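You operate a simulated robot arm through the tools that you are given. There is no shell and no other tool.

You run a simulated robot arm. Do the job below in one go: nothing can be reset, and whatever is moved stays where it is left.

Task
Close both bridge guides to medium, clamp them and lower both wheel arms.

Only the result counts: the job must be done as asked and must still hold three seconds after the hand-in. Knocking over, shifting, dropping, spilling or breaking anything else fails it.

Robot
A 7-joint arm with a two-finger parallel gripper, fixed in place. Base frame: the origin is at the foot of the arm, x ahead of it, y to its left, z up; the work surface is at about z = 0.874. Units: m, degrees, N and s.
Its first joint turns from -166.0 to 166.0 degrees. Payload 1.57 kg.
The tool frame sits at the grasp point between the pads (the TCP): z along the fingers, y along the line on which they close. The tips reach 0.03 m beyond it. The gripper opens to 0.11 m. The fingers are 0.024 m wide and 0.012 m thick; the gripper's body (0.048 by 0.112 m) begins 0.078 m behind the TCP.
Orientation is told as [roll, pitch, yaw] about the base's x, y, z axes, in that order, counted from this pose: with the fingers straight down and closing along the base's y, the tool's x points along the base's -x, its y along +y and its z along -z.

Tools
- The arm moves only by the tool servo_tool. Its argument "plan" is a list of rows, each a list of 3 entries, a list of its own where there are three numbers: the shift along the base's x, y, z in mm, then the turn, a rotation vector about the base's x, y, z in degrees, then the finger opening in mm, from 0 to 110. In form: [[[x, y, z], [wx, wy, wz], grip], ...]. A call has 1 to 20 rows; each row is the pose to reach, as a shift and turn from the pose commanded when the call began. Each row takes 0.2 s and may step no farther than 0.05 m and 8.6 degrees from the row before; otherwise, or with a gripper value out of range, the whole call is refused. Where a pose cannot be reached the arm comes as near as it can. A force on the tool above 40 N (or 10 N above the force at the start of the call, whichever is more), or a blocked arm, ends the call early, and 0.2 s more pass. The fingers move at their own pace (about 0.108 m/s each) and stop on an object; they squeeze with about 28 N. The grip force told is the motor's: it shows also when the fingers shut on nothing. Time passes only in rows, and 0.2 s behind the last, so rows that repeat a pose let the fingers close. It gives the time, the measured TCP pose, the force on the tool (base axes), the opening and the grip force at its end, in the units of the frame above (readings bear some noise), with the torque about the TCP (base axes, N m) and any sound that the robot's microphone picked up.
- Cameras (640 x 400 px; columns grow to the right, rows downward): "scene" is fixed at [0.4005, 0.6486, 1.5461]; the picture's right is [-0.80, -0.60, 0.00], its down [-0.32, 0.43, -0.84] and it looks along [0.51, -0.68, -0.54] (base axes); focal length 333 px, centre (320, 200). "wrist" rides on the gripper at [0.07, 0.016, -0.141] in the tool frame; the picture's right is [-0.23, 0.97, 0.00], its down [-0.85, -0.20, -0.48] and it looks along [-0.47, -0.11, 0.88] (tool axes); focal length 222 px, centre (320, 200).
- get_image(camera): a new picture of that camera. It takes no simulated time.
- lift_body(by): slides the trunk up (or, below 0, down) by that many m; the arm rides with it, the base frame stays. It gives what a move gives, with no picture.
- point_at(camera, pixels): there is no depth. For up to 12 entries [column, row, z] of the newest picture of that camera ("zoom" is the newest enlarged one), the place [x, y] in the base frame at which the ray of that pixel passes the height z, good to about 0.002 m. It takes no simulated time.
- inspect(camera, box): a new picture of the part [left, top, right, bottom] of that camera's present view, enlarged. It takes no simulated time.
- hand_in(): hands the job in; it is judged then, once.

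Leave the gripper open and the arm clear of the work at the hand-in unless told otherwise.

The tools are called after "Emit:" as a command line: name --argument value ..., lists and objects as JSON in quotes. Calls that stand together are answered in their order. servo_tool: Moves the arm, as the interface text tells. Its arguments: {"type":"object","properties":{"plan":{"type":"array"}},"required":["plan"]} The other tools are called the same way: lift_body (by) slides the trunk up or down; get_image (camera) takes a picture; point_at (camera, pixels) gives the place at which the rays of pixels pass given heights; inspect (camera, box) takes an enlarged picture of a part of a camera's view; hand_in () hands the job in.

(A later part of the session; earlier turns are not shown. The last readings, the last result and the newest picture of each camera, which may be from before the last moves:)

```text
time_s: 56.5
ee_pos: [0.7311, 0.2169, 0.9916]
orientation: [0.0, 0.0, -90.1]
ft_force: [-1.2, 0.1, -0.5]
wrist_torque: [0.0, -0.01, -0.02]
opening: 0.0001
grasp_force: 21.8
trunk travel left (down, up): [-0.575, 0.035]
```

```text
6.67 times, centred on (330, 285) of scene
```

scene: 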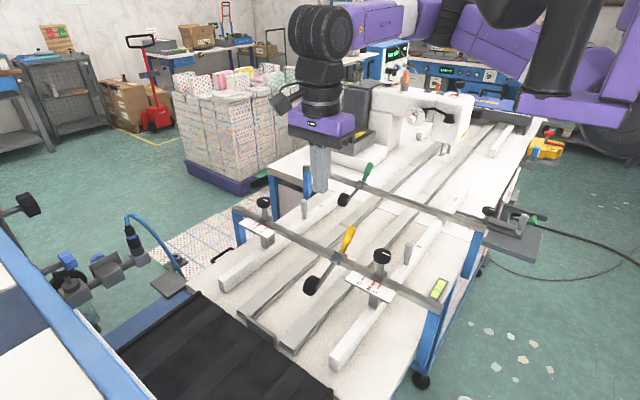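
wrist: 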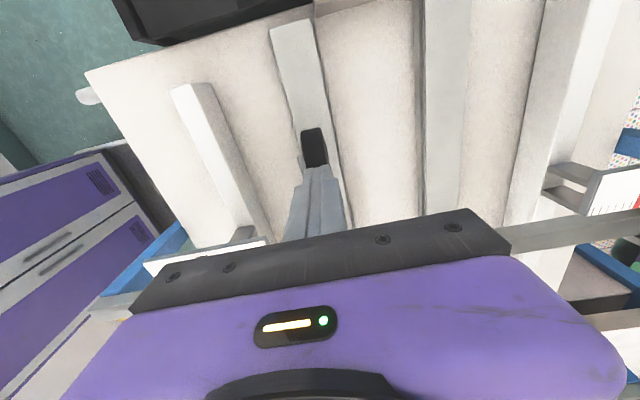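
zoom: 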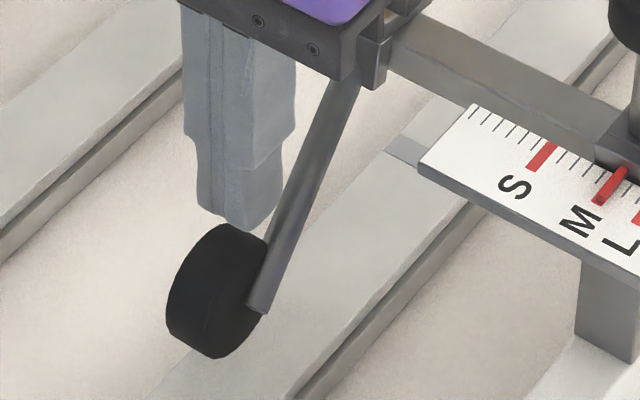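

The wheel centre is now about (0.731, 0.232, 0.935), so it has swung about 27° and still hovers. I'll move +8 mm in y to be over it again and press on down slowly.

Emit:
servo_tool --plan '[[[0, 4, 2], [0, 0, 0], 0], [[0, 8, 2], [0, 0, 0], 0], [[0, 8, -2], [0, 0, 0], 0], [[0, 8, -5], [0, 0, 0], 0], [[0, 8, -8], [0, 0, 0], 0], [[0, 8, -11], [0, 0, 0], 0], [[0, 7, -14], [0, 0, 0], 0], [[0, 6, -17], [0, 0, 0], 0], [[0, 5, -20], [0, 0, 0], 0]]'

Emit:
inspect --camera "scene" --box '[280, 205, 380, 305]'

Emit:
inspect --camera "scene" --box '[295, 255, 365, 315]'

```text
time_s: 58.5
ee_pos: [0.7307, 0.2203, 0.9716]
orientation: [0.0, -0.1, -90.2]
ft_force: [1.8, -3.8, 5.2]
wrist_torque: [-0.08, 0.03, 0.03]
opening: 0.0001
grasp_force: 21.0
trunk travel left (down, up): [-0.575, 0.035]
```

```text
4.00 times, centred on (330, 255) of scene
```

zoom: 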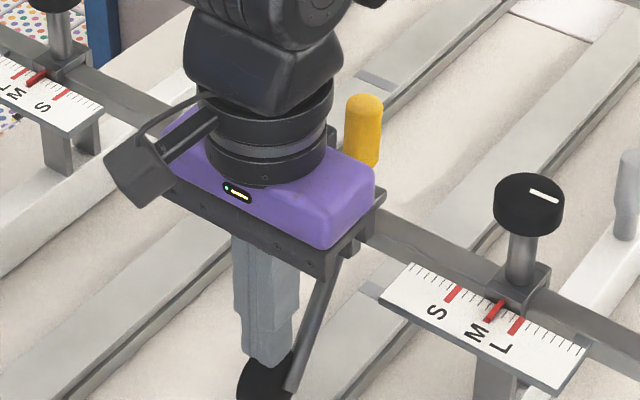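

```text
6.67 times, centred on (330, 285) of scene
```

zoom: 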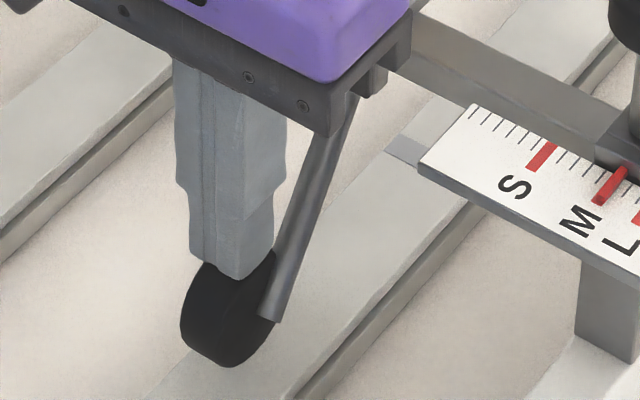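

Force 5 N, wheel lower still. I'll keep pressing down with a slight -y drift to follow the arc.

Emit:
servo_tool --plan '[[[0, -1, -2], [0, 0, 0], 0], [[0, -2, -4], [0, 0, 0], 0], [[0, -3, -6], [0, 0, 0], 0], [[0, -4, -8], [0, 0, 0], 0], [[0, -5, -10], [0, 0, 0], 0], [[0, -6, -12], [0, 0, 0], 0]]'

Emit:
inspect --camera "scene" --box '[280, 205, 380, 305]'

Emit:
inspect --camera "scene" --box '[295, 255, 365, 315]'

```text
time_s: 59.6
ee_pos: [0.7311, 0.2181, 0.968]
orientation: [0.2, 0.2, -89.9]
ft_force: [-6.3, -6.0, 23.4]
wrist_torque: [-0.21, 0.35, 0.05]
opening: 0.0
grasp_force: 21.7
trunk travel left (down, up): [-0.575, 0.035]
stopped in row 5: the force on the tool passed its limit at 43 N (the readings are from after the stop); the commanded pose is now the measured one
```

```text
4.00 times, centred on (330, 255) of scene
```

zoom: 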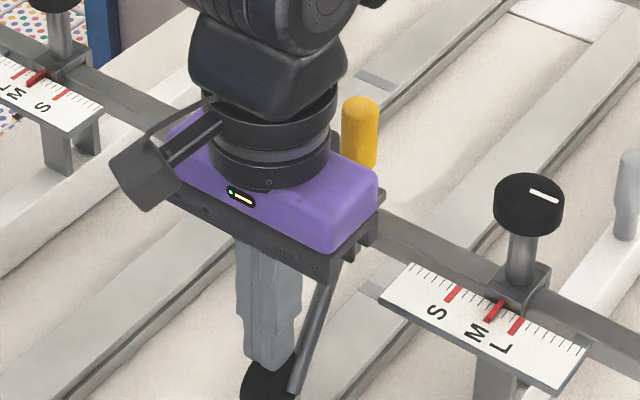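

```text
6.67 times, centred on (330, 285) of scene
```

zoom: 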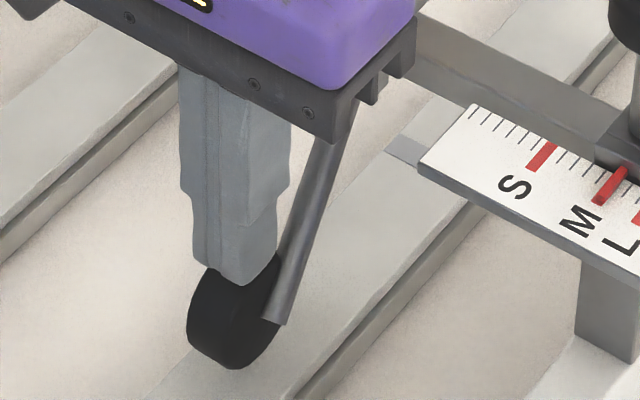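

The press met a hard stop (43 N) with the wheel down at the rail, tip z of about 0.938. I'll back off straight up and check the wheel stays down.

Emit:
servo_tool --plan '[[[0, 0, 8], [0, 0, 0], 0], [[0, 2, 30], [0, 0, 0], 0], [[0, 10, 70], [0, 0, 0], 0], [[0, 20, 110], [0, 0, 0], 0], [[0, 30, 150], [0, 0, 0], 0], [[0, 40, 190], [0, 0, 0], 0], [[0, 40, 230], [0, 0, 0], 0], [[0, 40, 230], [0, 0, 0], 0]]'

Emit:
get_image --camera "wrist"

Emit:
inspect --camera "scene" --box '[290, 215, 390, 315]'

Emit:
get_image --camera "scene"

```text
time_s: 61.5
ee_pos: [0.7309, 0.2579, 1.1964]
orientation: [0.1, 0.3, -90.1]
ft_force: [-0.6, 0.2, 0.3]
wrist_torque: [-0.02, 0.01, 0.0]
opening: 0.0
grasp_force: 21.3
trunk travel left (down, up): [-0.575, 0.035]
```

```text
taken
```

wrist: 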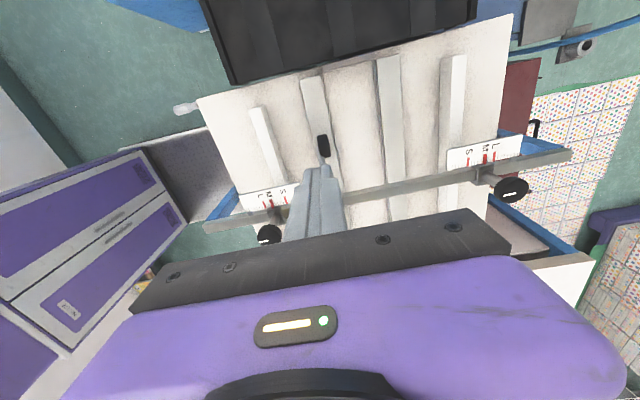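

```text
4.00 times, centred on (340, 265) of scene
```

zoom: 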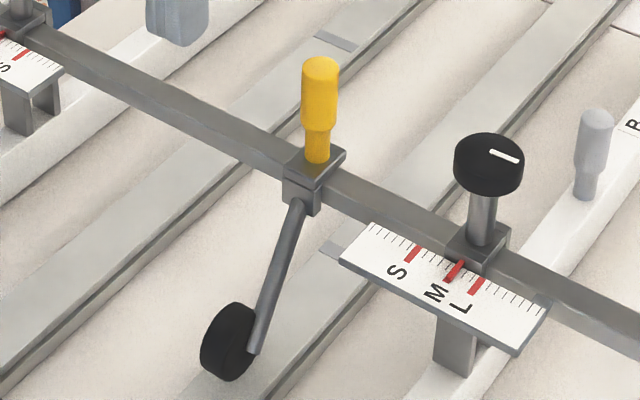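

```text
taken
```

scene: 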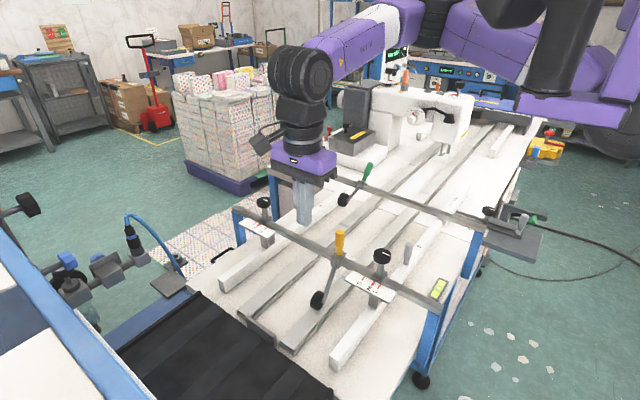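

The front handle now stands upright and the wheel has stayed low. I'll triangulate it and check contact with the rail closely.

Emit:
inspect --camera "wrist" --box '[295, 110, 355, 180]'

Emit:
point_at --camera "wrist" --pixels '[[323, 146, 0.89], [323, 146, 0.91], [323, 146, 0.93]]'

Emit:
point_at --camera "scene" --pixels '[[317.5, 300, 0.89], [317.5, 300, 0.91], [317.5, 300, 0.93], [317.5, 300, 0.95]]'

Emit:
inspect --camera "scene" --box '[295, 270, 345, 320]'

```text
5.71 times, centred on (325, 145) of wrist
```

zoom: 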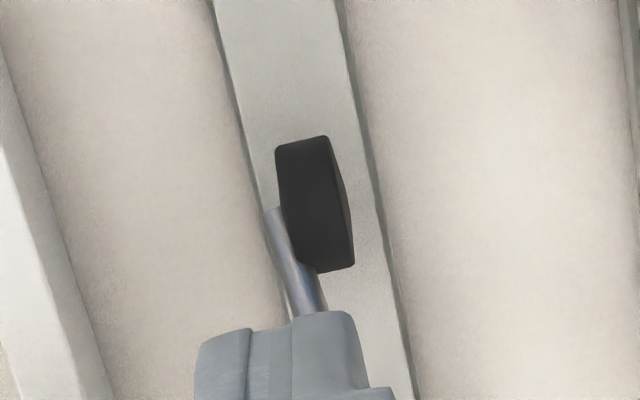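

```text
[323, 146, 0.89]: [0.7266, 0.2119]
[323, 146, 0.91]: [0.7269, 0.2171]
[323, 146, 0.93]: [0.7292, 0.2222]
```

```text
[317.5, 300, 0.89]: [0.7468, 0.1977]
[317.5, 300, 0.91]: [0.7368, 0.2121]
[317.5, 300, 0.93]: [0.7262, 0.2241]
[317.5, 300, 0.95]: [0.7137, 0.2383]
```

```text
8.00 times, centred on (320, 295) of scene
```

zoom: 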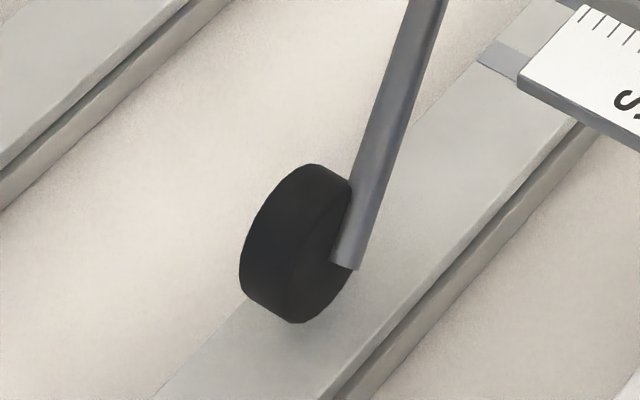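

The front wheel centre is at about (0.728, 0.219, 0.92), resting on its rail. Next is the rear arm (green). Its wheel was at about (0.862, -0.095, 0.995), i.e. the same layout shifted by (+0.134, -0.336). I'll go across at z = 1.20 to above it.

Emit:
servo_tool --plan '[[[13, -34, 0], [0, 0, 0], 0], [[26, -68, 0], [0, 0, 0], 0], [[39, -102, 0], [0, 0, 0], 0], [[52, -136, 0], [0, 0, 0], 0], [[65, -170, 0], [0, 0, 0], 0], [[78, -204, 0], [0, 0, 0], 0], [[91, -238, 0], [0, 0, 0], 0], [[104, -272, 0], [0, 0, 0], 0], [[117, -306, 0], [0, 0, 0], 0], [[130, -335, 0], [0, 0, 0], 0], [[134, -350, 0], [0, 0, 0], 0], [[134, -350, 0], [0, 0, 0], 0]]'

Emit:
get_image --camera "wrist"

Emit:
get_image --camera "scene"

```text
time_s: 64.0
ee_pos: [0.8657, -0.0911, 1.1957]
orientation: [0.1, 0.3, -90.0]
ft_force: [0.0, -0.5, -0.8]
wrist_torque: [0.0, -0.01, -0.02]
opening: 0.0
grasp_force: 21.6
trunk travel left (down, up): [-0.575, 0.035]
```

```text
taken
```

wrist: 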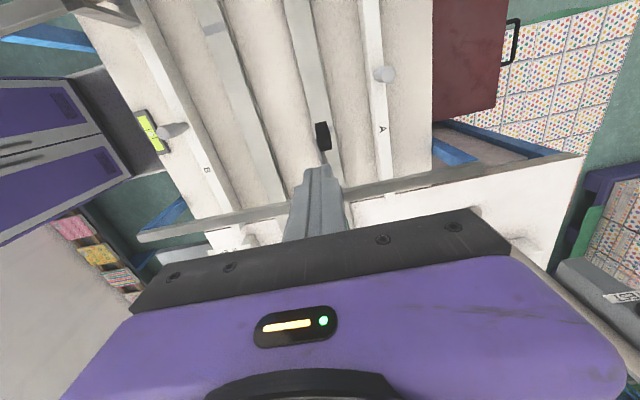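

```text
taken
```

scene: 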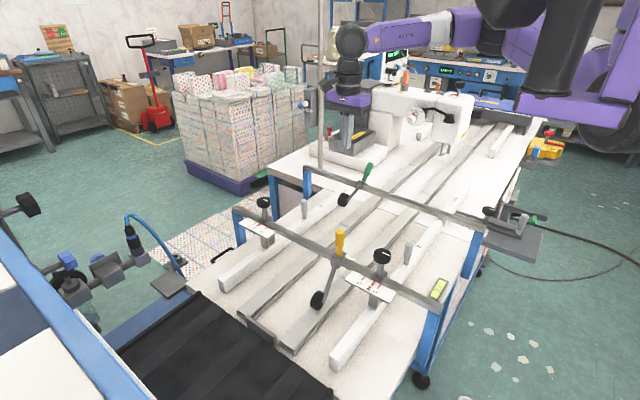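

The rear wheel is at wrist (323,136). I'll triangulate with scene (345,200) again.

Emit:
inspect --camera "wrist" --box '[280, 100, 380, 200]'

Emit:
point_at --camera "wrist" --pixels '[[323, 136, 0.97], [323, 136, 0.99], [323, 136, 1.01]]'

Emit:
inspect --camera "scene" --box '[320, 150, 390, 220]'

Emit:
point_at --camera "scene" --pixels '[[344.5, 199, 0.97], [344.5, 199, 0.99], [344.5, 199, 1.01]]'

```text
4.00 times, centred on (330, 150) of wrist
```

zoom: 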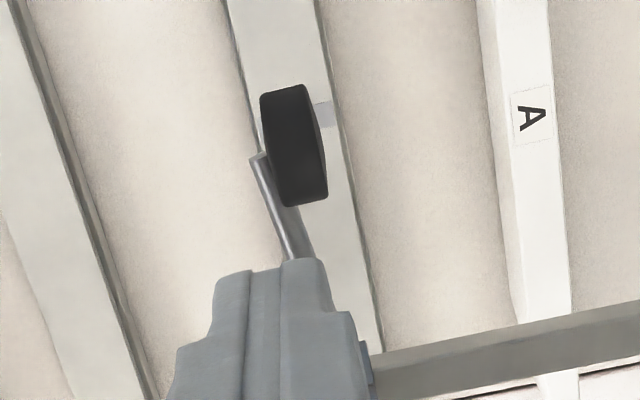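

```text
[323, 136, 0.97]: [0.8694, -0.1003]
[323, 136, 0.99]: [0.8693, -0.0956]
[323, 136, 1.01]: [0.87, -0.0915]
```

```text
5.71 times, centred on (355, 185) of scene
```

zoom: 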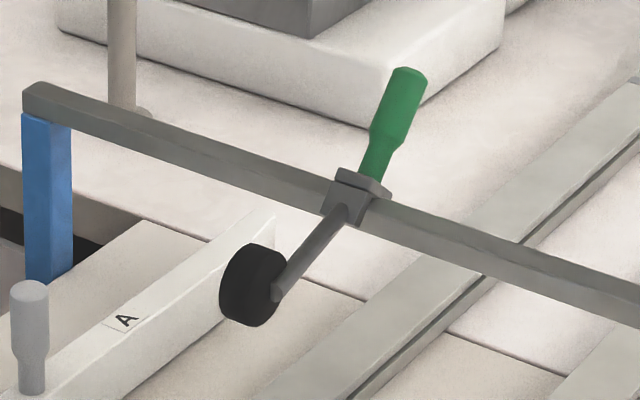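

```text
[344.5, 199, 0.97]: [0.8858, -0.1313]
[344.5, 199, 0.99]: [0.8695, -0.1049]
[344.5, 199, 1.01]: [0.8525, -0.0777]
```

The rear wheel centre is about (0.869, -0.095, 0.993). I'll lower the closed fingertips to just above the wheel top (tips at 1.03) and look.

Emit:
servo_tool --plan '[[[2.5, -4, -30], [0, 0, 0], 0], [[2.5, -4, -60], [0, 0, 0], 0], [[2.5, -4, -90], [0, 0, 0], 0], [[2.5, -4, -115], [0, 0, 0], 0], [[2.5, -4, -130], [0, 0, 0], 0], [[2.5, -4, -136], [0, 0, 0], 0], [[2.5, -4, -136], [0, 0, 0], 0]]'

Emit:
inspect --camera "scene" --box '[310, 140, 400, 220]'

Emit:
get_image --camera "wrist"

```text
time_s: 65.7
ee_pos: [0.8672, -0.0943, 1.0592]
orientation: [0.1, 0.2, -90.0]
ft_force: [0.4, 0.5, 0.1]
wrist_torque: [0.02, -0.02, 0.0]
opening: 0.0001
grasp_force: 20.9
trunk travel left (down, up): [-0.575, 0.035]
```

```text
5.00 times, centred on (355, 180) of scene
```

zoom: 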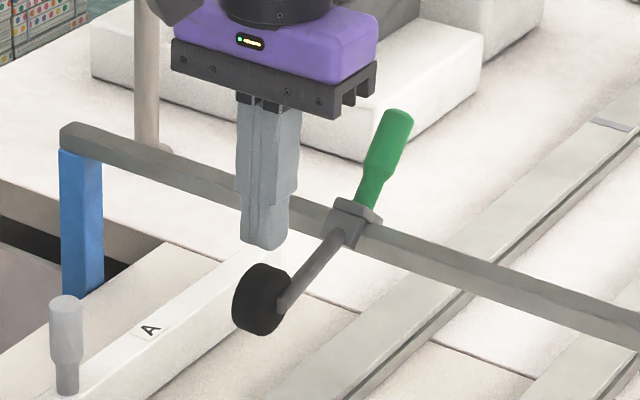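

```text
taken
```

wrist: 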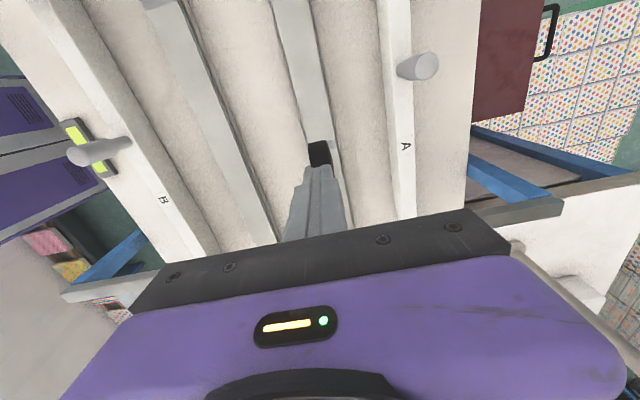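

Aligned as with the front arm. I'll press down 44 mm in small steps.

Emit:
servo_tool --plan '[[[0, 0, -4], [0, 0, 0], 0], [[0, 0, -8], [0, 0, 0], 0], [[0, 0, -12], [0, 0, 0], 0], [[0, 0, -16], [0, 0, 0], 0], [[0, 0, -19], [0, 0, 0], 0], [[0, 0, -22], [0, 0, 0], 0], [[0, 0, -25], [0, 0, 0], 0], [[0, 0, -28], [0, 0, 0], 0], [[0, 0, -31], [0, 0, 0], 0], [[0, 0, -34], [0, 0, 0], 0], [[0, 0, -37], [0, 0, 0], 0], [[0, -1, -40], [0, 0, 0], 0], [[0, -1, -43], [0, 0, 0], 0]]'

Emit:
inspect --camera "scene" --box '[310, 140, 400, 220]'

```text
time_s: 68.5
ee_pos: [0.868, -0.0956, 1.0168]
orientation: [0.1, 0.2, -90.0]
ft_force: [1.0, 0.7, 2.2]
wrist_torque: [0.04, -0.03, -0.02]
opening: 0.0
grasp_force: 20.7
trunk travel left (down, up): [-0.575, 0.035]
```

```text
5.00 times, centred on (355, 180) of scene
```

zoom: 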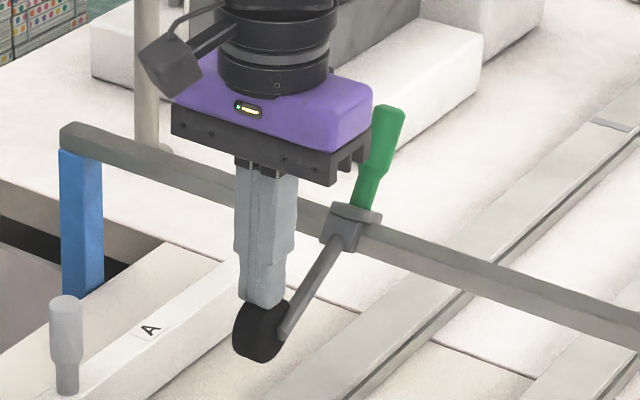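

The rear wheel is going down (2 N). I'll continue along the arc: down 42 mm with a -y drift of about 15 mm.

Emit:
servo_tool --plan '[[[0, -1, -3], [0, 0, 0], 0], [[0, -2, -6], [0, 0, 0], 0], [[0, -3, -9], [0, 0, 0], 0], [[0, -3.5, -12], [0, 0, 0], 0], [[0, -4, -15], [0, 0, 0], 0], [[0, -5, -18], [0, 0, 0], 0], [[0, -6, -21], [0, 0, 0], 0], [[0, -7, -24], [0, 0, 0], 0], [[0, -8.5, -27], [0, 0, 0], 0], [[0, -10, -30], [0, 0, 0], 0], [[0, -11, -33], [0, 0, 0], 0], [[0, -12.5, -36], [0, 0, 0], 0]]'

Emit:
inspect --camera "scene" --box '[310, 140, 400, 220]'

```text
time_s: 71.0
ee_pos: [0.8698, -0.1085, 0.98]
orientation: [0.2, 0.2, -90.0]
ft_force: [0.6, 2.6, 1.7]
wrist_torque: [0.01, -0.05, 0.04]
opening: 0.0
grasp_force: 21.2
trunk travel left (down, up): [-0.575, 0.035]
```

```text
5.00 times, centred on (355, 180) of scene
```

zoom: 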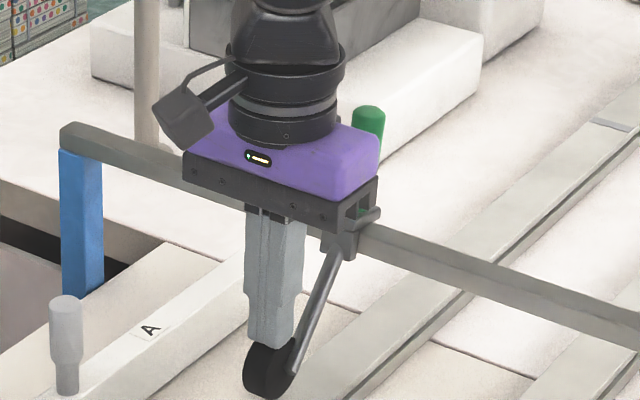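

Close to the lower end now. I'll press on in 2 mm steps to the stop.

Emit:
servo_tool --plan '[[[0, -1, -2], [0, 0, 0], 0], [[0, -2, -4], [0, 0, 0], 0], [[0, -3, -6], [0, 0, 0], 0], [[0, -4, -8], [0, 0, 0], 0], [[0, -5, -10], [0, 0, 0], 0], [[0, -6, -12], [0, 0, 0], 0], [[0, -6, -14], [0, 0, 0], 0], [[0, -6, -16], [0, 0, 0], 0], [[0, -6, -18], [0, 0, 0], 0]]'

Emit:
inspect --camera "scene" --box '[310, 140, 400, 220]'

```text
time_s: 73.1
ee_pos: [0.869, -0.115, 0.969]
orientation: [0.2, 0.3, -90.1]
ft_force: [-12.1, -0.8, 22.6]
wrist_torque: [-0.18, 0.44, -0.13]
opening: 0.0001
grasp_force: 21.2
trunk travel left (down, up): [-0.575, 0.035]
stopped in row 9: the force on the tool passed its limit at 43 N (the readings are from after the stop); the commanded pose is now the measured one
```

```text
5.00 times, centred on (355, 180) of scene
```

zoom: 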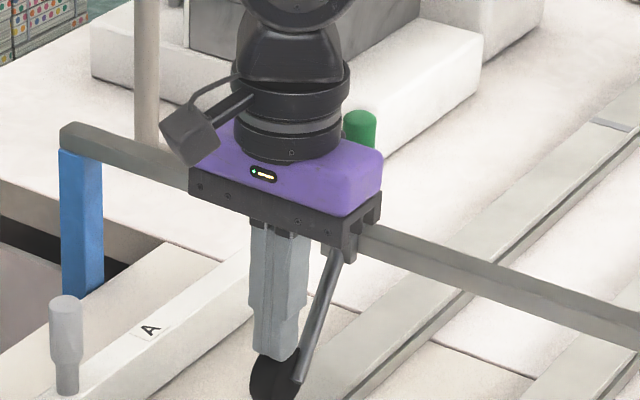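

Hard stop at TCP z = 0.969, the same height as the front arm (0.968). I'll back off straight up and away, then check.

Emit:
servo_tool --plan '[[[0, 0, 8], [0, 0, 0], 0], [[0, 2, 30], [0, 0, 0], 0], [[0, 10, 70], [0, 0, 0], 0], [[0, 20, 110], [0, 0, 0], 0], [[0, 30, 150], [0, 0, 0], 0], [[0, 40, 190], [0, 0, 0], 0], [[0, 40, 230], [0, 0, 0], 0], [[0, 40, 230], [0, 0, 0], 0]]'

Emit:
get_image --camera "wrist"

Emit:
inspect --camera "scene" --box '[310, 140, 400, 220]'

Emit:
get_image --camera "scene"

```text
time_s: 74.9
ee_pos: [0.87, -0.0743, 1.1954]
orientation: [0.2, 0.1, -90.1]
ft_force: [-0.4, -0.3, 0.3]
wrist_torque: [-0.01, -0.01, -0.02]
opening: 0.0
grasp_force: 21.3
trunk travel left (down, up): [-0.575, 0.035]
```

```text
taken
```

wrist: 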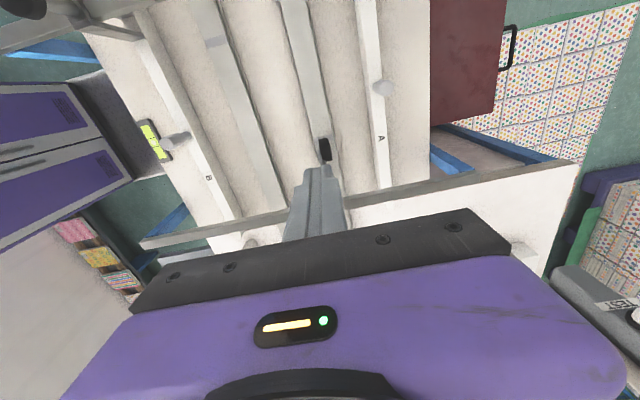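

```text
5.00 times, centred on (355, 180) of scene
```

zoom: 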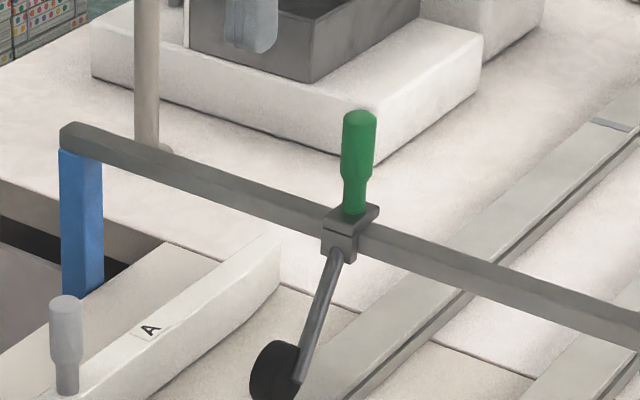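

```text
taken
```

scene: 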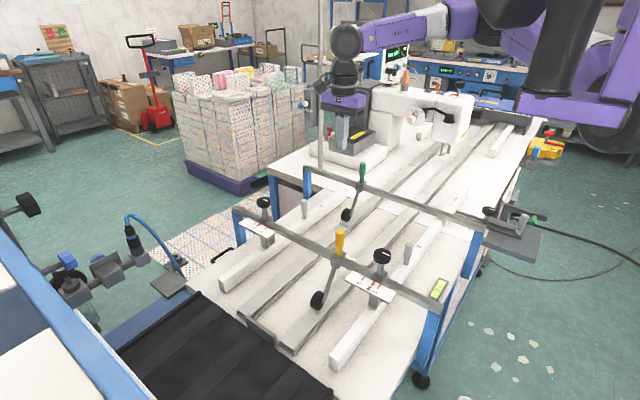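

Both handles stand upright, both wheels are down. I'll inspect both wheels at the rail and both pointers closely from the scene camera.

Emit:
inspect --camera "scene" --box '[330, 180, 390, 230]'

Emit:
inspect --camera "scene" --box '[300, 270, 350, 320]'

Emit:
inspect --camera "scene" --box '[240, 195, 290, 245]'

Emit:
inspect --camera "scene" --box '[345, 250, 405, 310]'

```text
8.00 times, centred on (360, 205) of scene
```

zoom: 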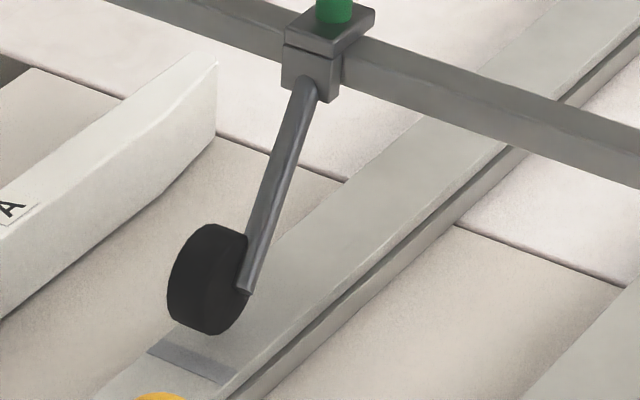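

```text
8.00 times, centred on (325, 295) of scene
```

zoom: 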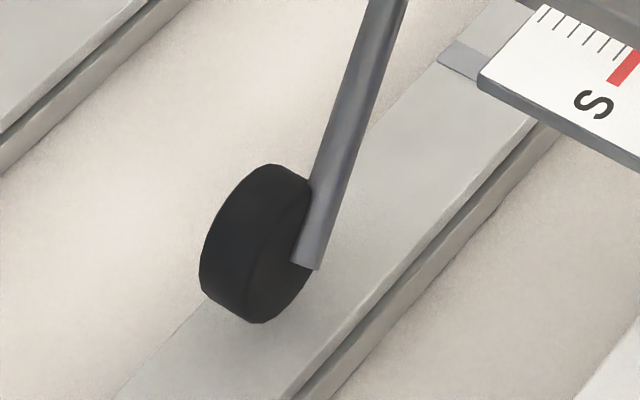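

```text
8.00 times, centred on (265, 220) of scene
```

zoom: 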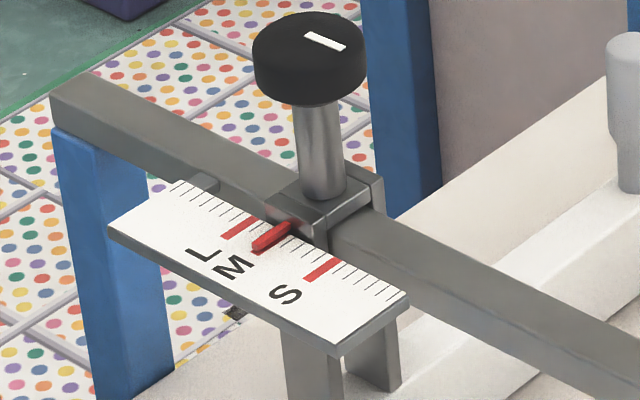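

```text
6.67 times, centred on (375, 280) of scene
```

zoom: 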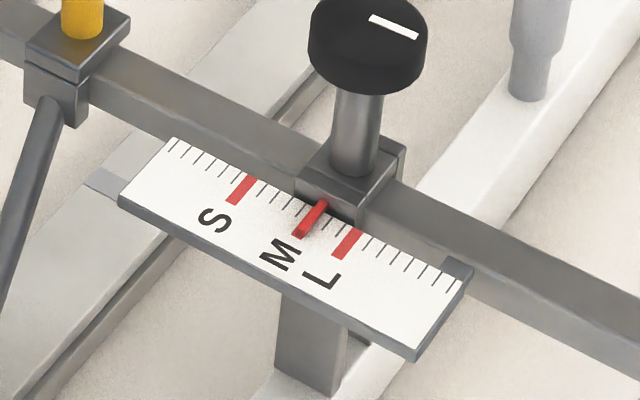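

Both wheels touch their rails. For a parallax-free check of pointer A, I'll place the wrist camera straight above it in x (TCP x = 0.962), staying high.

Emit:
servo_tool --plan '[[[11, 36, 0], [0, 0, 0], 0], [[22, 72, 0], [0, 0, 0], 0], [[33, 108, 0], [0, 0, 0], 0], [[44, 144, 0], [0, 0, 0], 0], [[55, 180, 0], [0, 0, 0], 0], [[66, 216, 0], [0, 0, 0], 0], [[78, 252, 0], [0, 0, 0], 0], [[92, 285, 0], [0, 0, 0], 0], [[92, 285, 0], [0, 0, 0], 0]]'

Emit:
get_image --camera "wrist"

```text
time_s: 76.9
ee_pos: [0.9597, 0.2098, 1.1933]
orientation: [0.2, 0.3, -89.9]
ft_force: [0.2, 1.4, -0.2]
wrist_torque: [-0.01, 0.01, 0.0]
opening: 0.0
grasp_force: 21.1
trunk travel left (down, up): [-0.575, 0.035]
```

```text
taken
```

wrist: 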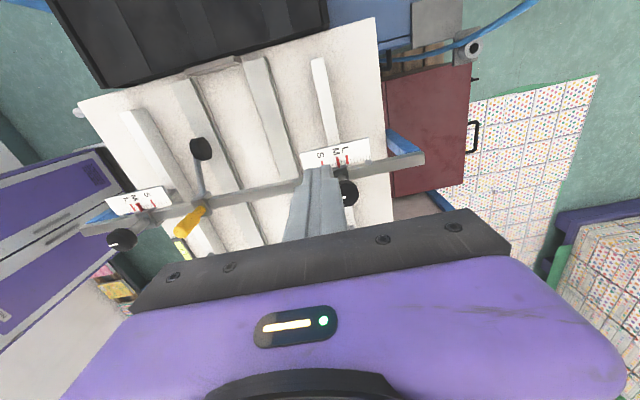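

Emit:
inspect --camera "wrist" --box '[295, 125, 375, 195]'

Emit:
inspect --camera "scene" --box '[290, 150, 400, 315]'

```text
5.71 times, centred on (335, 160) of wrist
```

zoom: 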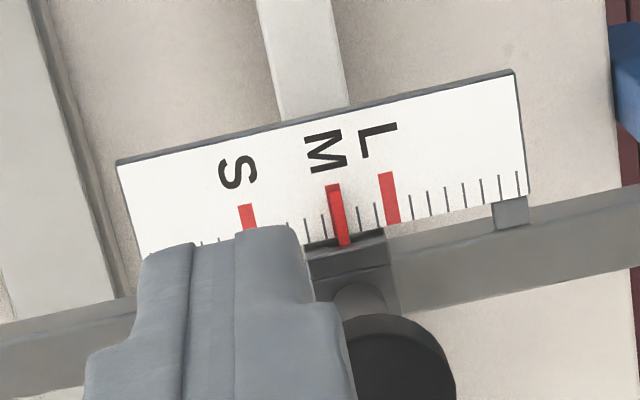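

```text
2.42 times, centred on (345, 232) of scene
```

zoom: 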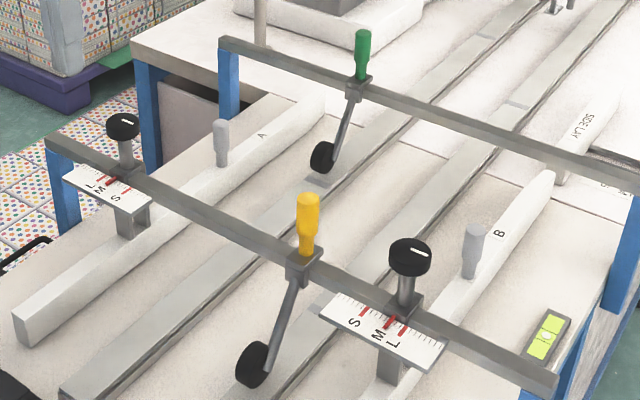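

Pointer A is centred on M. Next the same check over pointer B (TCP x = 0.605).

Emit:
servo_tool --plan '[[[-40, 2, 2], [0, 0, 0], 0], [[-80, 4, 2], [0, 0, 0], 0], [[-120, 6, 2], [0, 0, 0], 0], [[-160, 8, 2], [0, 0, 0], 0], [[-200, 10, 2], [0, 0, 0], 0], [[-240, 12, 2], [0, 0, 0], 0], [[-280, 14, 2], [0, 0, 0], 0], [[-320, 16, 2], [0, 0, 0], 0], [[-355, 18, 2], [0, 0, 0], 0], [[-355, 18, 2], [0, 0, 0], 0]]'

Emit:
inspect --camera "wrist" --box '[295, 115, 375, 195]'

```text
time_s: 79.1
ee_pos: [0.6067, 0.2271, 1.1972]
orientation: [0.2, 0.1, -90.1]
ft_force: [0.5, -0.3, 0.5]
wrist_torque: [-0.01, -0.02, 0.02]
opening: 0.0
grasp_force: 21.1
trunk travel left (down, up): [-0.575, 0.035]
```

```text
5.00 times, centred on (335, 155) of wrist
```

zoom: 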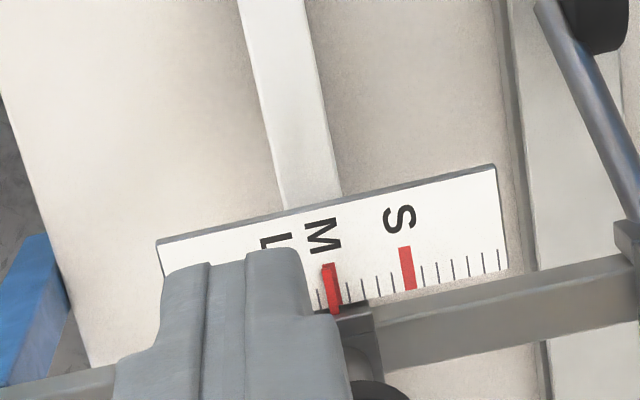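

Emit:
inspect --camera "wrist" --box '[327, 158, 357, 182]'

```text
16.00 times, centred on (342, 170) of wrist
```

zoom: 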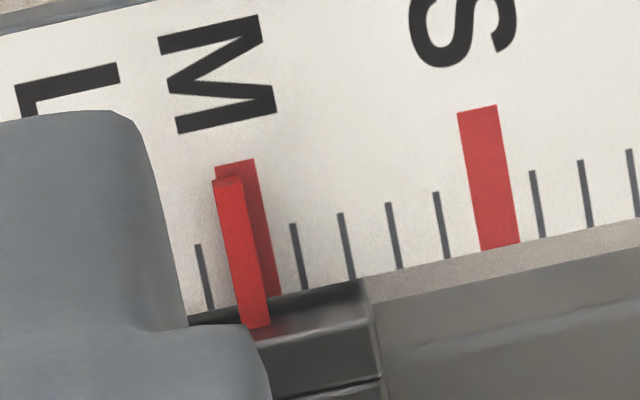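

Pointer B is 11-12 px (about 1.2 mm) off M's centre line towards L. It crept a bit while I was clamping with an off-centre grip. It's on the mark, but I'd rather centre it: re-grip knob B, loosen, shift +1.2 mm, clamp again. First I move over the knob at yaw -150° with fingers open.

Emit:
servo_tool --plan '[[[2, -12, 0], [0, 0, -7.5], 30], [[4, -24, 0], [0, 0, -15], 60], [[6, -36, 0], [0, 0, -22.5], 90], [[8, -48, 0], [0, 0, -30], 90], [[10, -60, 0], [0, 0, -37.5], 90], [[12, -72, 0], [0, 0, -45], 90], [[13, -84, 0], [0, 0, -52.5], 90], [[14.5, -96, 0], [0, 0, -60], 90], [[14.5, -96, 0], [0, 0, -60], 90]]'

Emit:
get_image --camera "wrist"

```text
time_s: 81.1
ee_pos: [0.6211, 0.1316, 1.1976]
orientation: [0.2, 0.2, -150.1]
ft_force: [-1.0, 0.0, -0.4]
wrist_torque: [-0.01, -0.04, 0.01]
opening: 0.0896
grasp_force: 0.0
trunk travel left (down, up): [-0.575, 0.035]
```

```text
taken
```

wrist: 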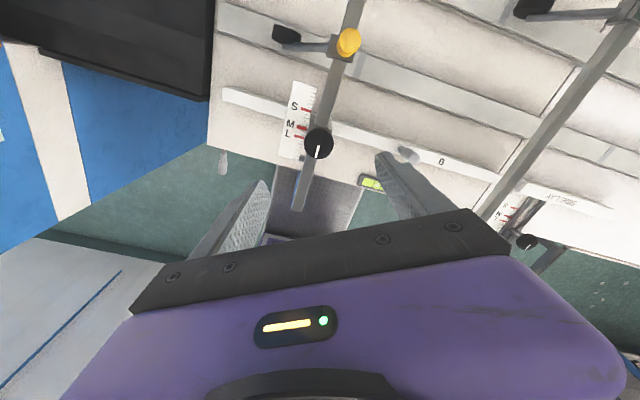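

Knob B is centred in view. I'll lower to z = 1.056 and close on it.

Emit:
servo_tool --plan '[[[0, 0, -30], [0, 0, 0], 90], [[0, 0, -60], [0, 0, 0], 90], [[0, 0, -90], [0, 0, 0], 90], [[0, 0, -115], [0, 0, 0], 90], [[0, 0, -132], [0, 0, 0], 90], [[0, 0, -141], [0, 0, 0], 90], [[0, 0, -141], [0, 0, 0], 60], [[0, 0, -141], [0, 0, 0], 30], [[0, 0, -141], [0, 0, 0], 30], [[0, 0, -141], [0, 0, 0], 30]]'

Emit:
get_image --camera "wrist"

Emit:
inspect --camera "scene" --box '[350, 240, 420, 305]'

```text
time_s: 83.3
ee_pos: [0.6202, 0.132, 1.0562]
orientation: [0.1, 0.1, -150.0]
ft_force: [-4.4, 6.0, -7.5]
wrist_torque: [0.37, -0.23, -0.04]
opening: 0.0373
grasp_force: 43.2
trunk travel left (down, up): [-0.575, 0.035]
```

```text
taken
```

wrist: 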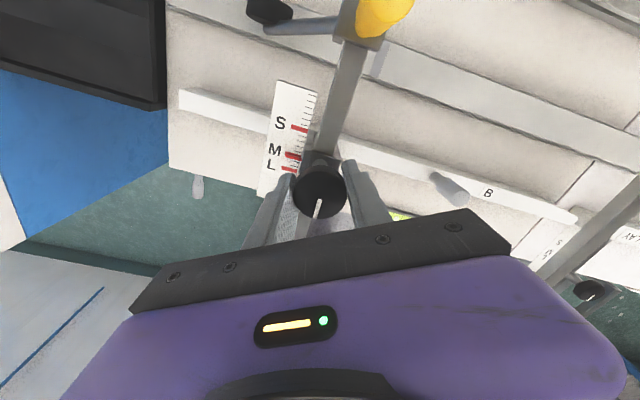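

```text
6.15 times, centred on (385, 272) of scene
```

zoom: 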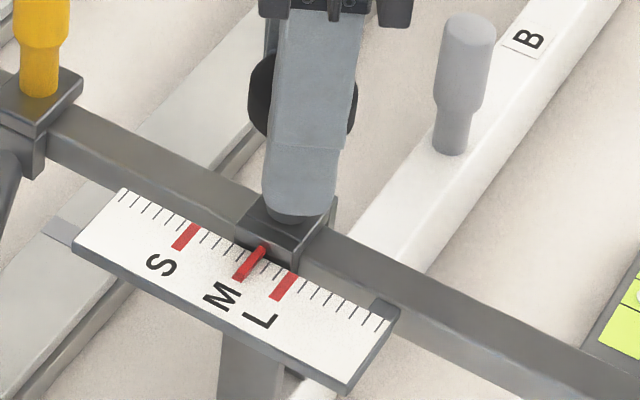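

Gripped at 37.3 mm. Now I loosen counter-clockwise by 60° (to yaw -90°).

Emit:
servo_tool --plan '[[[0, 0, 0], [0, 0, 6], 30], [[0, 0, 0], [0, 0, 12], 30], [[0, 0, 0], [0, 0, 18], 30], [[0, 0, 0], [0, 0, 24], 30], [[0, 0, 0], [0, 0, 30], 30], [[0, 0, 0], [0, 0, 36], 30], [[0, 0, 0], [0, 0, 42], 30], [[0, 0, 0], [0, 0, 48], 30], [[0, 0, 0], [0, 0, 54], 30], [[0, 0, 0], [0, 0, 60], 30]]'

Emit:
get_image --camera "wrist"

Emit:
inspect --camera "wrist" --box '[290, 105, 350, 160]'

Emit:
inspect --camera "scene" --box '[350, 240, 420, 305]'

```text
time_s: 85.5
ee_pos: [0.6232, 0.1321, 1.0579]
orientation: [0.5, 0.1, -89.9]
ft_force: [-1.4, 12.1, -10.9]
wrist_torque: [-0.05, -0.25, -0.06]
opening: 0.0374
grasp_force: 43.3
trunk travel left (down, up): [-0.575, 0.035]
```

```text
taken
```

wrist: 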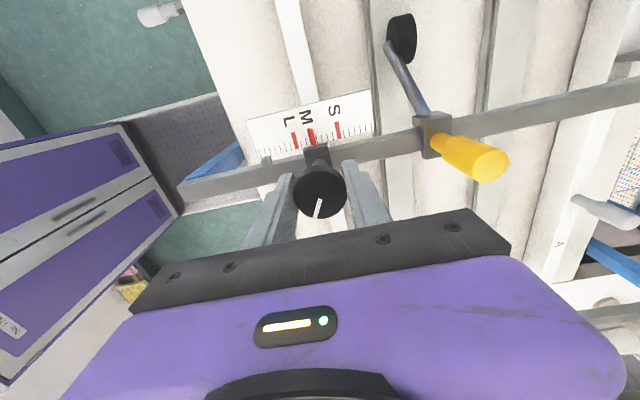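

```text
7.27 times, centred on (320, 132) of wrist
```

zoom: 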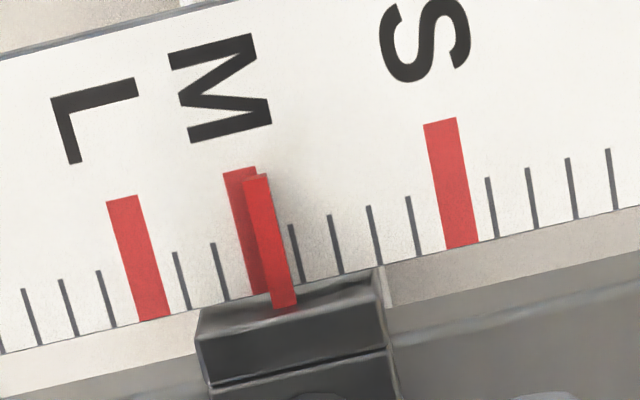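

```text
6.15 times, centred on (385, 272) of scene
```

zoom: 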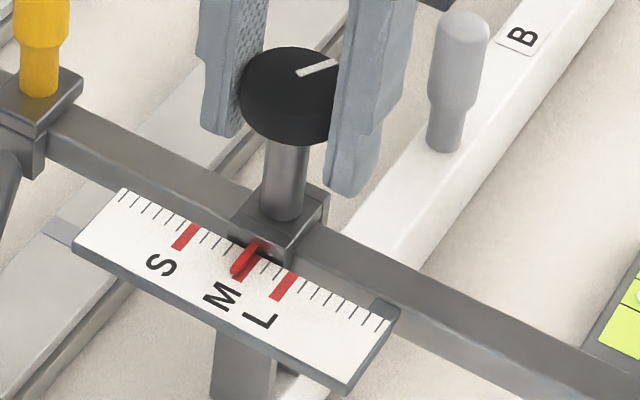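

The knob turned back with the gripper, so B is loose again. The guide crept about +2 mm in x (pointer now on the S side of M). I'll let things settle for a moment and read again.

Emit:
servo_tool --plan '[[[0, 0.3, -0.3], [0, 0, 0], 30], [[0, 0.6, -0.5], [0, 0, 0], 30], [[0, 0.6, -0.5], [0, 0, 0], 30]]'

Emit:
inspect --camera "wrist" --box '[290, 105, 350, 160]'

```text
time_s: 86.3
ee_pos: [0.6212, 0.1332, 1.0575]
orientation: [0.4, 0.1, -90.1]
ft_force: [4.3, 4.8, 4.9]
wrist_torque: [0.6, -0.7, -0.01]
opening: 0.0372
grasp_force: 43.0
trunk travel left (down, up): [-0.575, 0.035]
```

```text
7.27 times, centred on (320, 132) of wrist
```

zoom: 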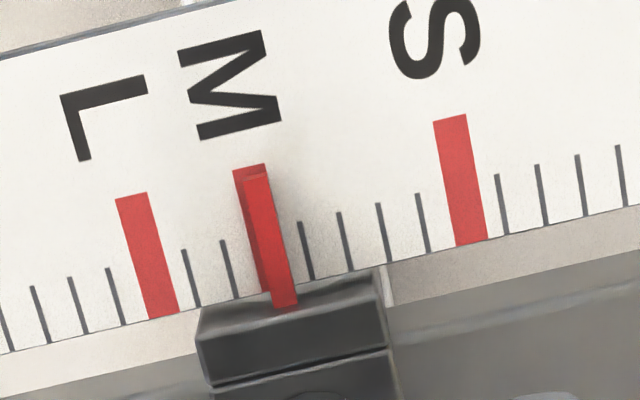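

Now pointer B is only about 0.8 mm to the S side. I'll shift -0.8 mm in x and +0.2 mm in y and let it settle.

Emit:
servo_tool --plan '[[[-0.4, 0.2, -0.2], [0, 0, 0], 30], [[-0.8, 0.2, -0.2], [0, 0, 0], 30], [[-0.8, 0.2, -0.2], [0, 0, 0], 30], [[-0.8, 0.2, -0.2], [0, 0, 0], 30]]'

Emit:
inspect --camera "wrist" --box '[290, 105, 350, 160]'

```text
time_s: 87.3
ee_pos: [0.6209, 0.1334, 1.0569]
orientation: [0.3, 0.1, -90.1]
ft_force: [4.5, -2.3, 27.3]
wrist_torque: [-0.21, -0.08, 0.02]
opening: 0.0372
grasp_force: 43.4
trunk travel left (down, up): [-0.575, 0.035]
```

```text
7.27 times, centred on (320, 132) of wrist
```

zoom: 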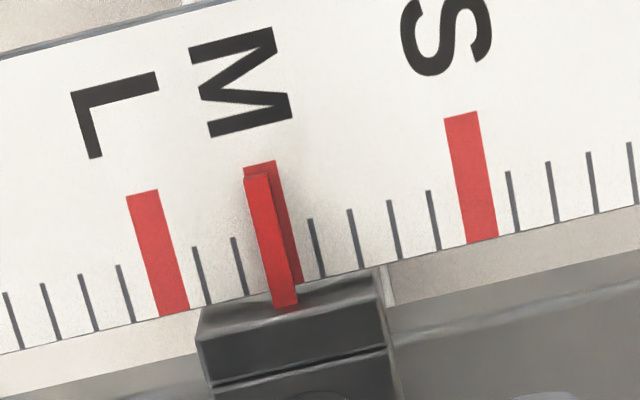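

Pointer B is now about 0.5 mm to the L side, and there is an upward push of 27 N. I'll ease z up 0.8 mm and x by +0.5 mm.

Emit:
servo_tool --plan '[[[0.2, 0, 0.5], [0, 0, 0], 30], [[0.5, 0, 0.8], [0, 0, 0], 30], [[0.5, 0, 0.8], [0, 0, 0], 30], [[0.5, 0, 0.8], [0, 0, 0], 30]]'

Emit:
inspect --camera "wrist" --box '[290, 105, 350, 160]'

```text
time_s: 88.3
ee_pos: [0.6201, 0.1332, 1.0571]
orientation: [0.2, 0.0, -90.1]
ft_force: [4.0, -4.8, 12.3]
wrist_torque: [-0.09, -0.26, 0.01]
opening: 0.0371
grasp_force: 43.4
trunk travel left (down, up): [-0.575, 0.035]
```

```text
7.27 times, centred on (320, 132) of wrist
```

zoom: 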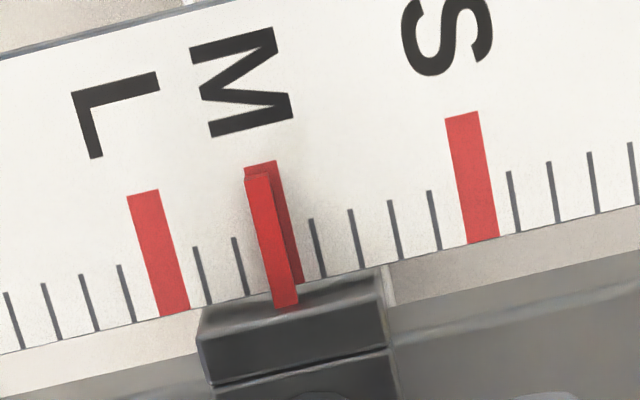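

Still about 0.5 mm to the L side (friction dead-band). I'll command +1 mm in x.

Emit:
servo_tool --plan '[[[0.5, -0.2, 0.3], [0, 0, 0], 30], [[1.0, -0.2, 0.5], [0, 0, 0], 30], [[1.0, -0.2, 0.5], [0, 0, 0], 30], [[1.0, -0.2, 0.5], [0, 0, 0], 30]]'

Emit:
inspect --camera "wrist" --box '[290, 105, 350, 160]'

```text
time_s: 89.3
ee_pos: [0.6204, 0.1333, 1.0567]
orientation: [0.1, 0.1, -90.1]
ft_force: [-4.8, -3.3, -13.7]
wrist_torque: [0.11, 0.25, -0.04]
opening: 0.0373
grasp_force: 43.2
trunk travel left (down, up): [-0.575, 0.035]
```

```text
7.27 times, centred on (320, 132) of wrist
```

zoom: 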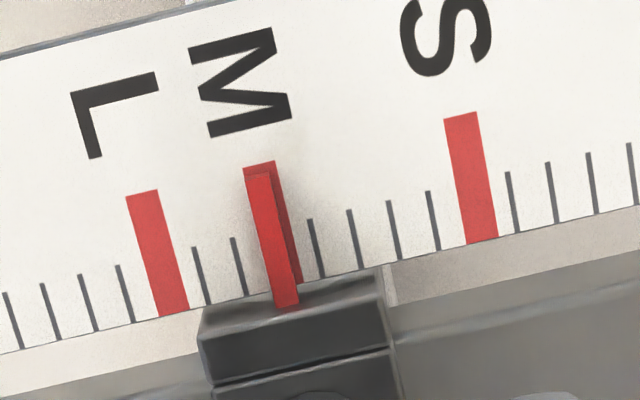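

Pointer B is within about 0.3 mm of M's centre. I ease z by -0.4 mm and turn clockwise again in steps.

Emit:
servo_tool --plan '[[[0.2, 0, -0.3], [0, 0, 0], 30], [[0.2, 0, -0.4], [0, 0, -6], 30], [[0.2, 0, -0.4], [0, 0, -12], 30], [[0.2, 0, -0.4], [0, 0, -18], 30], [[0.2, 0, -0.4], [0, 0, -24], 30], [[0.2, 0, -0.4], [0, 0, -30], 30]]'

Emit:
get_image --camera "wrist"

Emit:
inspect --camera "wrist" --box '[260, 100, 350, 170]'

Emit:
inspect --camera "scene" --box '[350, 240, 420, 305]'

```text
time_s: 90.7
ee_pos: [0.6208, 0.133, 1.0574]
orientation: [0.2, 0.2, -120.1]
ft_force: [-4.8, -2.1, -11.1]
wrist_torque: [0.18, -0.28, 0.13]
opening: 0.037
grasp_force: 43.3
trunk travel left (down, up): [-0.575, 0.035]
```

```text
taken
```

wrist: 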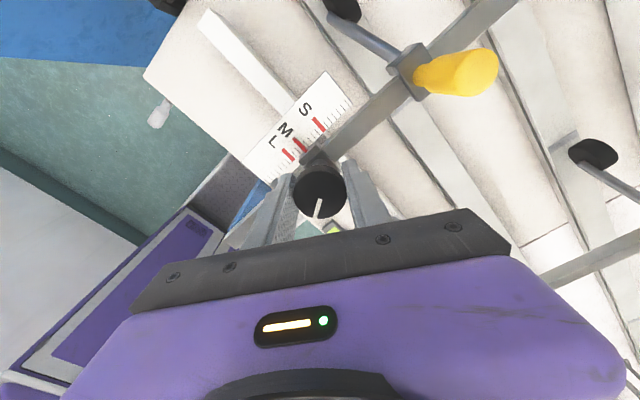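

```text
5.71 times, centred on (305, 135) of wrist
```

zoom: 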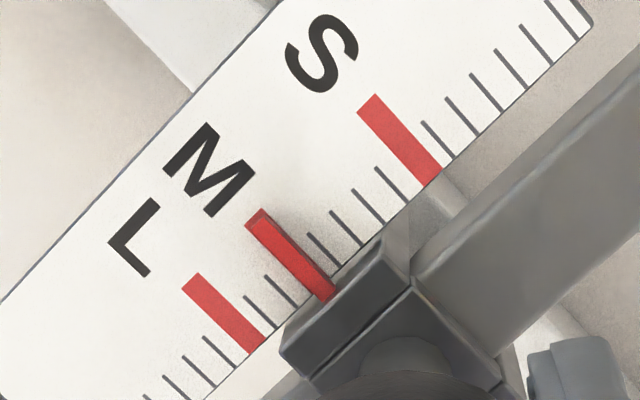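

```text
6.15 times, centred on (385, 272) of scene
```

zoom: 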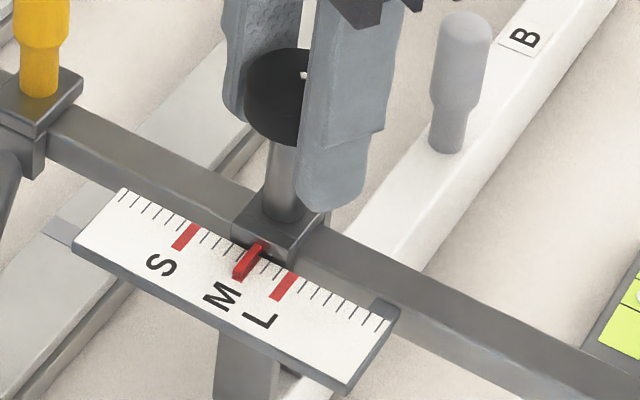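

Pointer B is well on M and torque has risen to 0.13. I'll continue clockwise to the stop.

Emit:
servo_tool --plan '[[[0, 0, 0], [0, 0, -6], 30], [[0, 0, 0], [0, 0, -12], 30], [[0, 0, 0], [0, 0, -18], 30], [[0, 0, 0], [0, 0, -24], 30], [[0, 0, 0], [0, 0, -30], 30]]'

Emit:
get_image --camera "wrist"

Emit:
inspect --camera "scene" --box '[350, 240, 420, 305]'

```text
time_s: 91.9
ee_pos: [0.6217, 0.1324, 1.0569]
orientation: [0.3, 0.3, -150.2]
ft_force: [-3.1, -4.4, -4.1]
wrist_torque: [-0.13, 0.04, 0.13]
opening: 0.0369
grasp_force: 42.7
trunk travel left (down, up): [-0.575, 0.035]
```

```text
taken
```

wrist: 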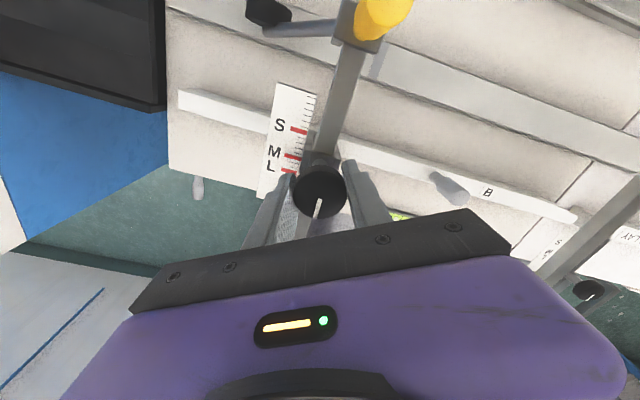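

```text
6.15 times, centred on (385, 272) of scene
```

zoom: 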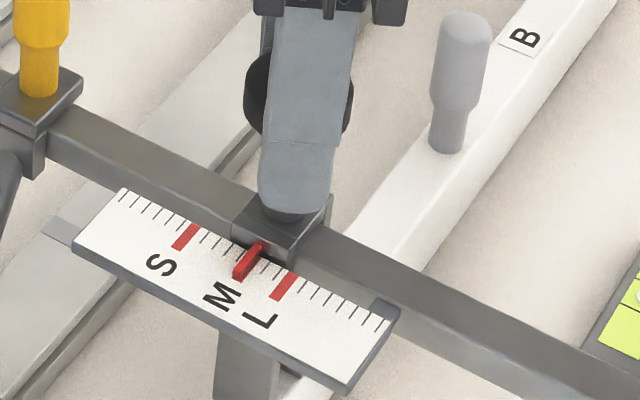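

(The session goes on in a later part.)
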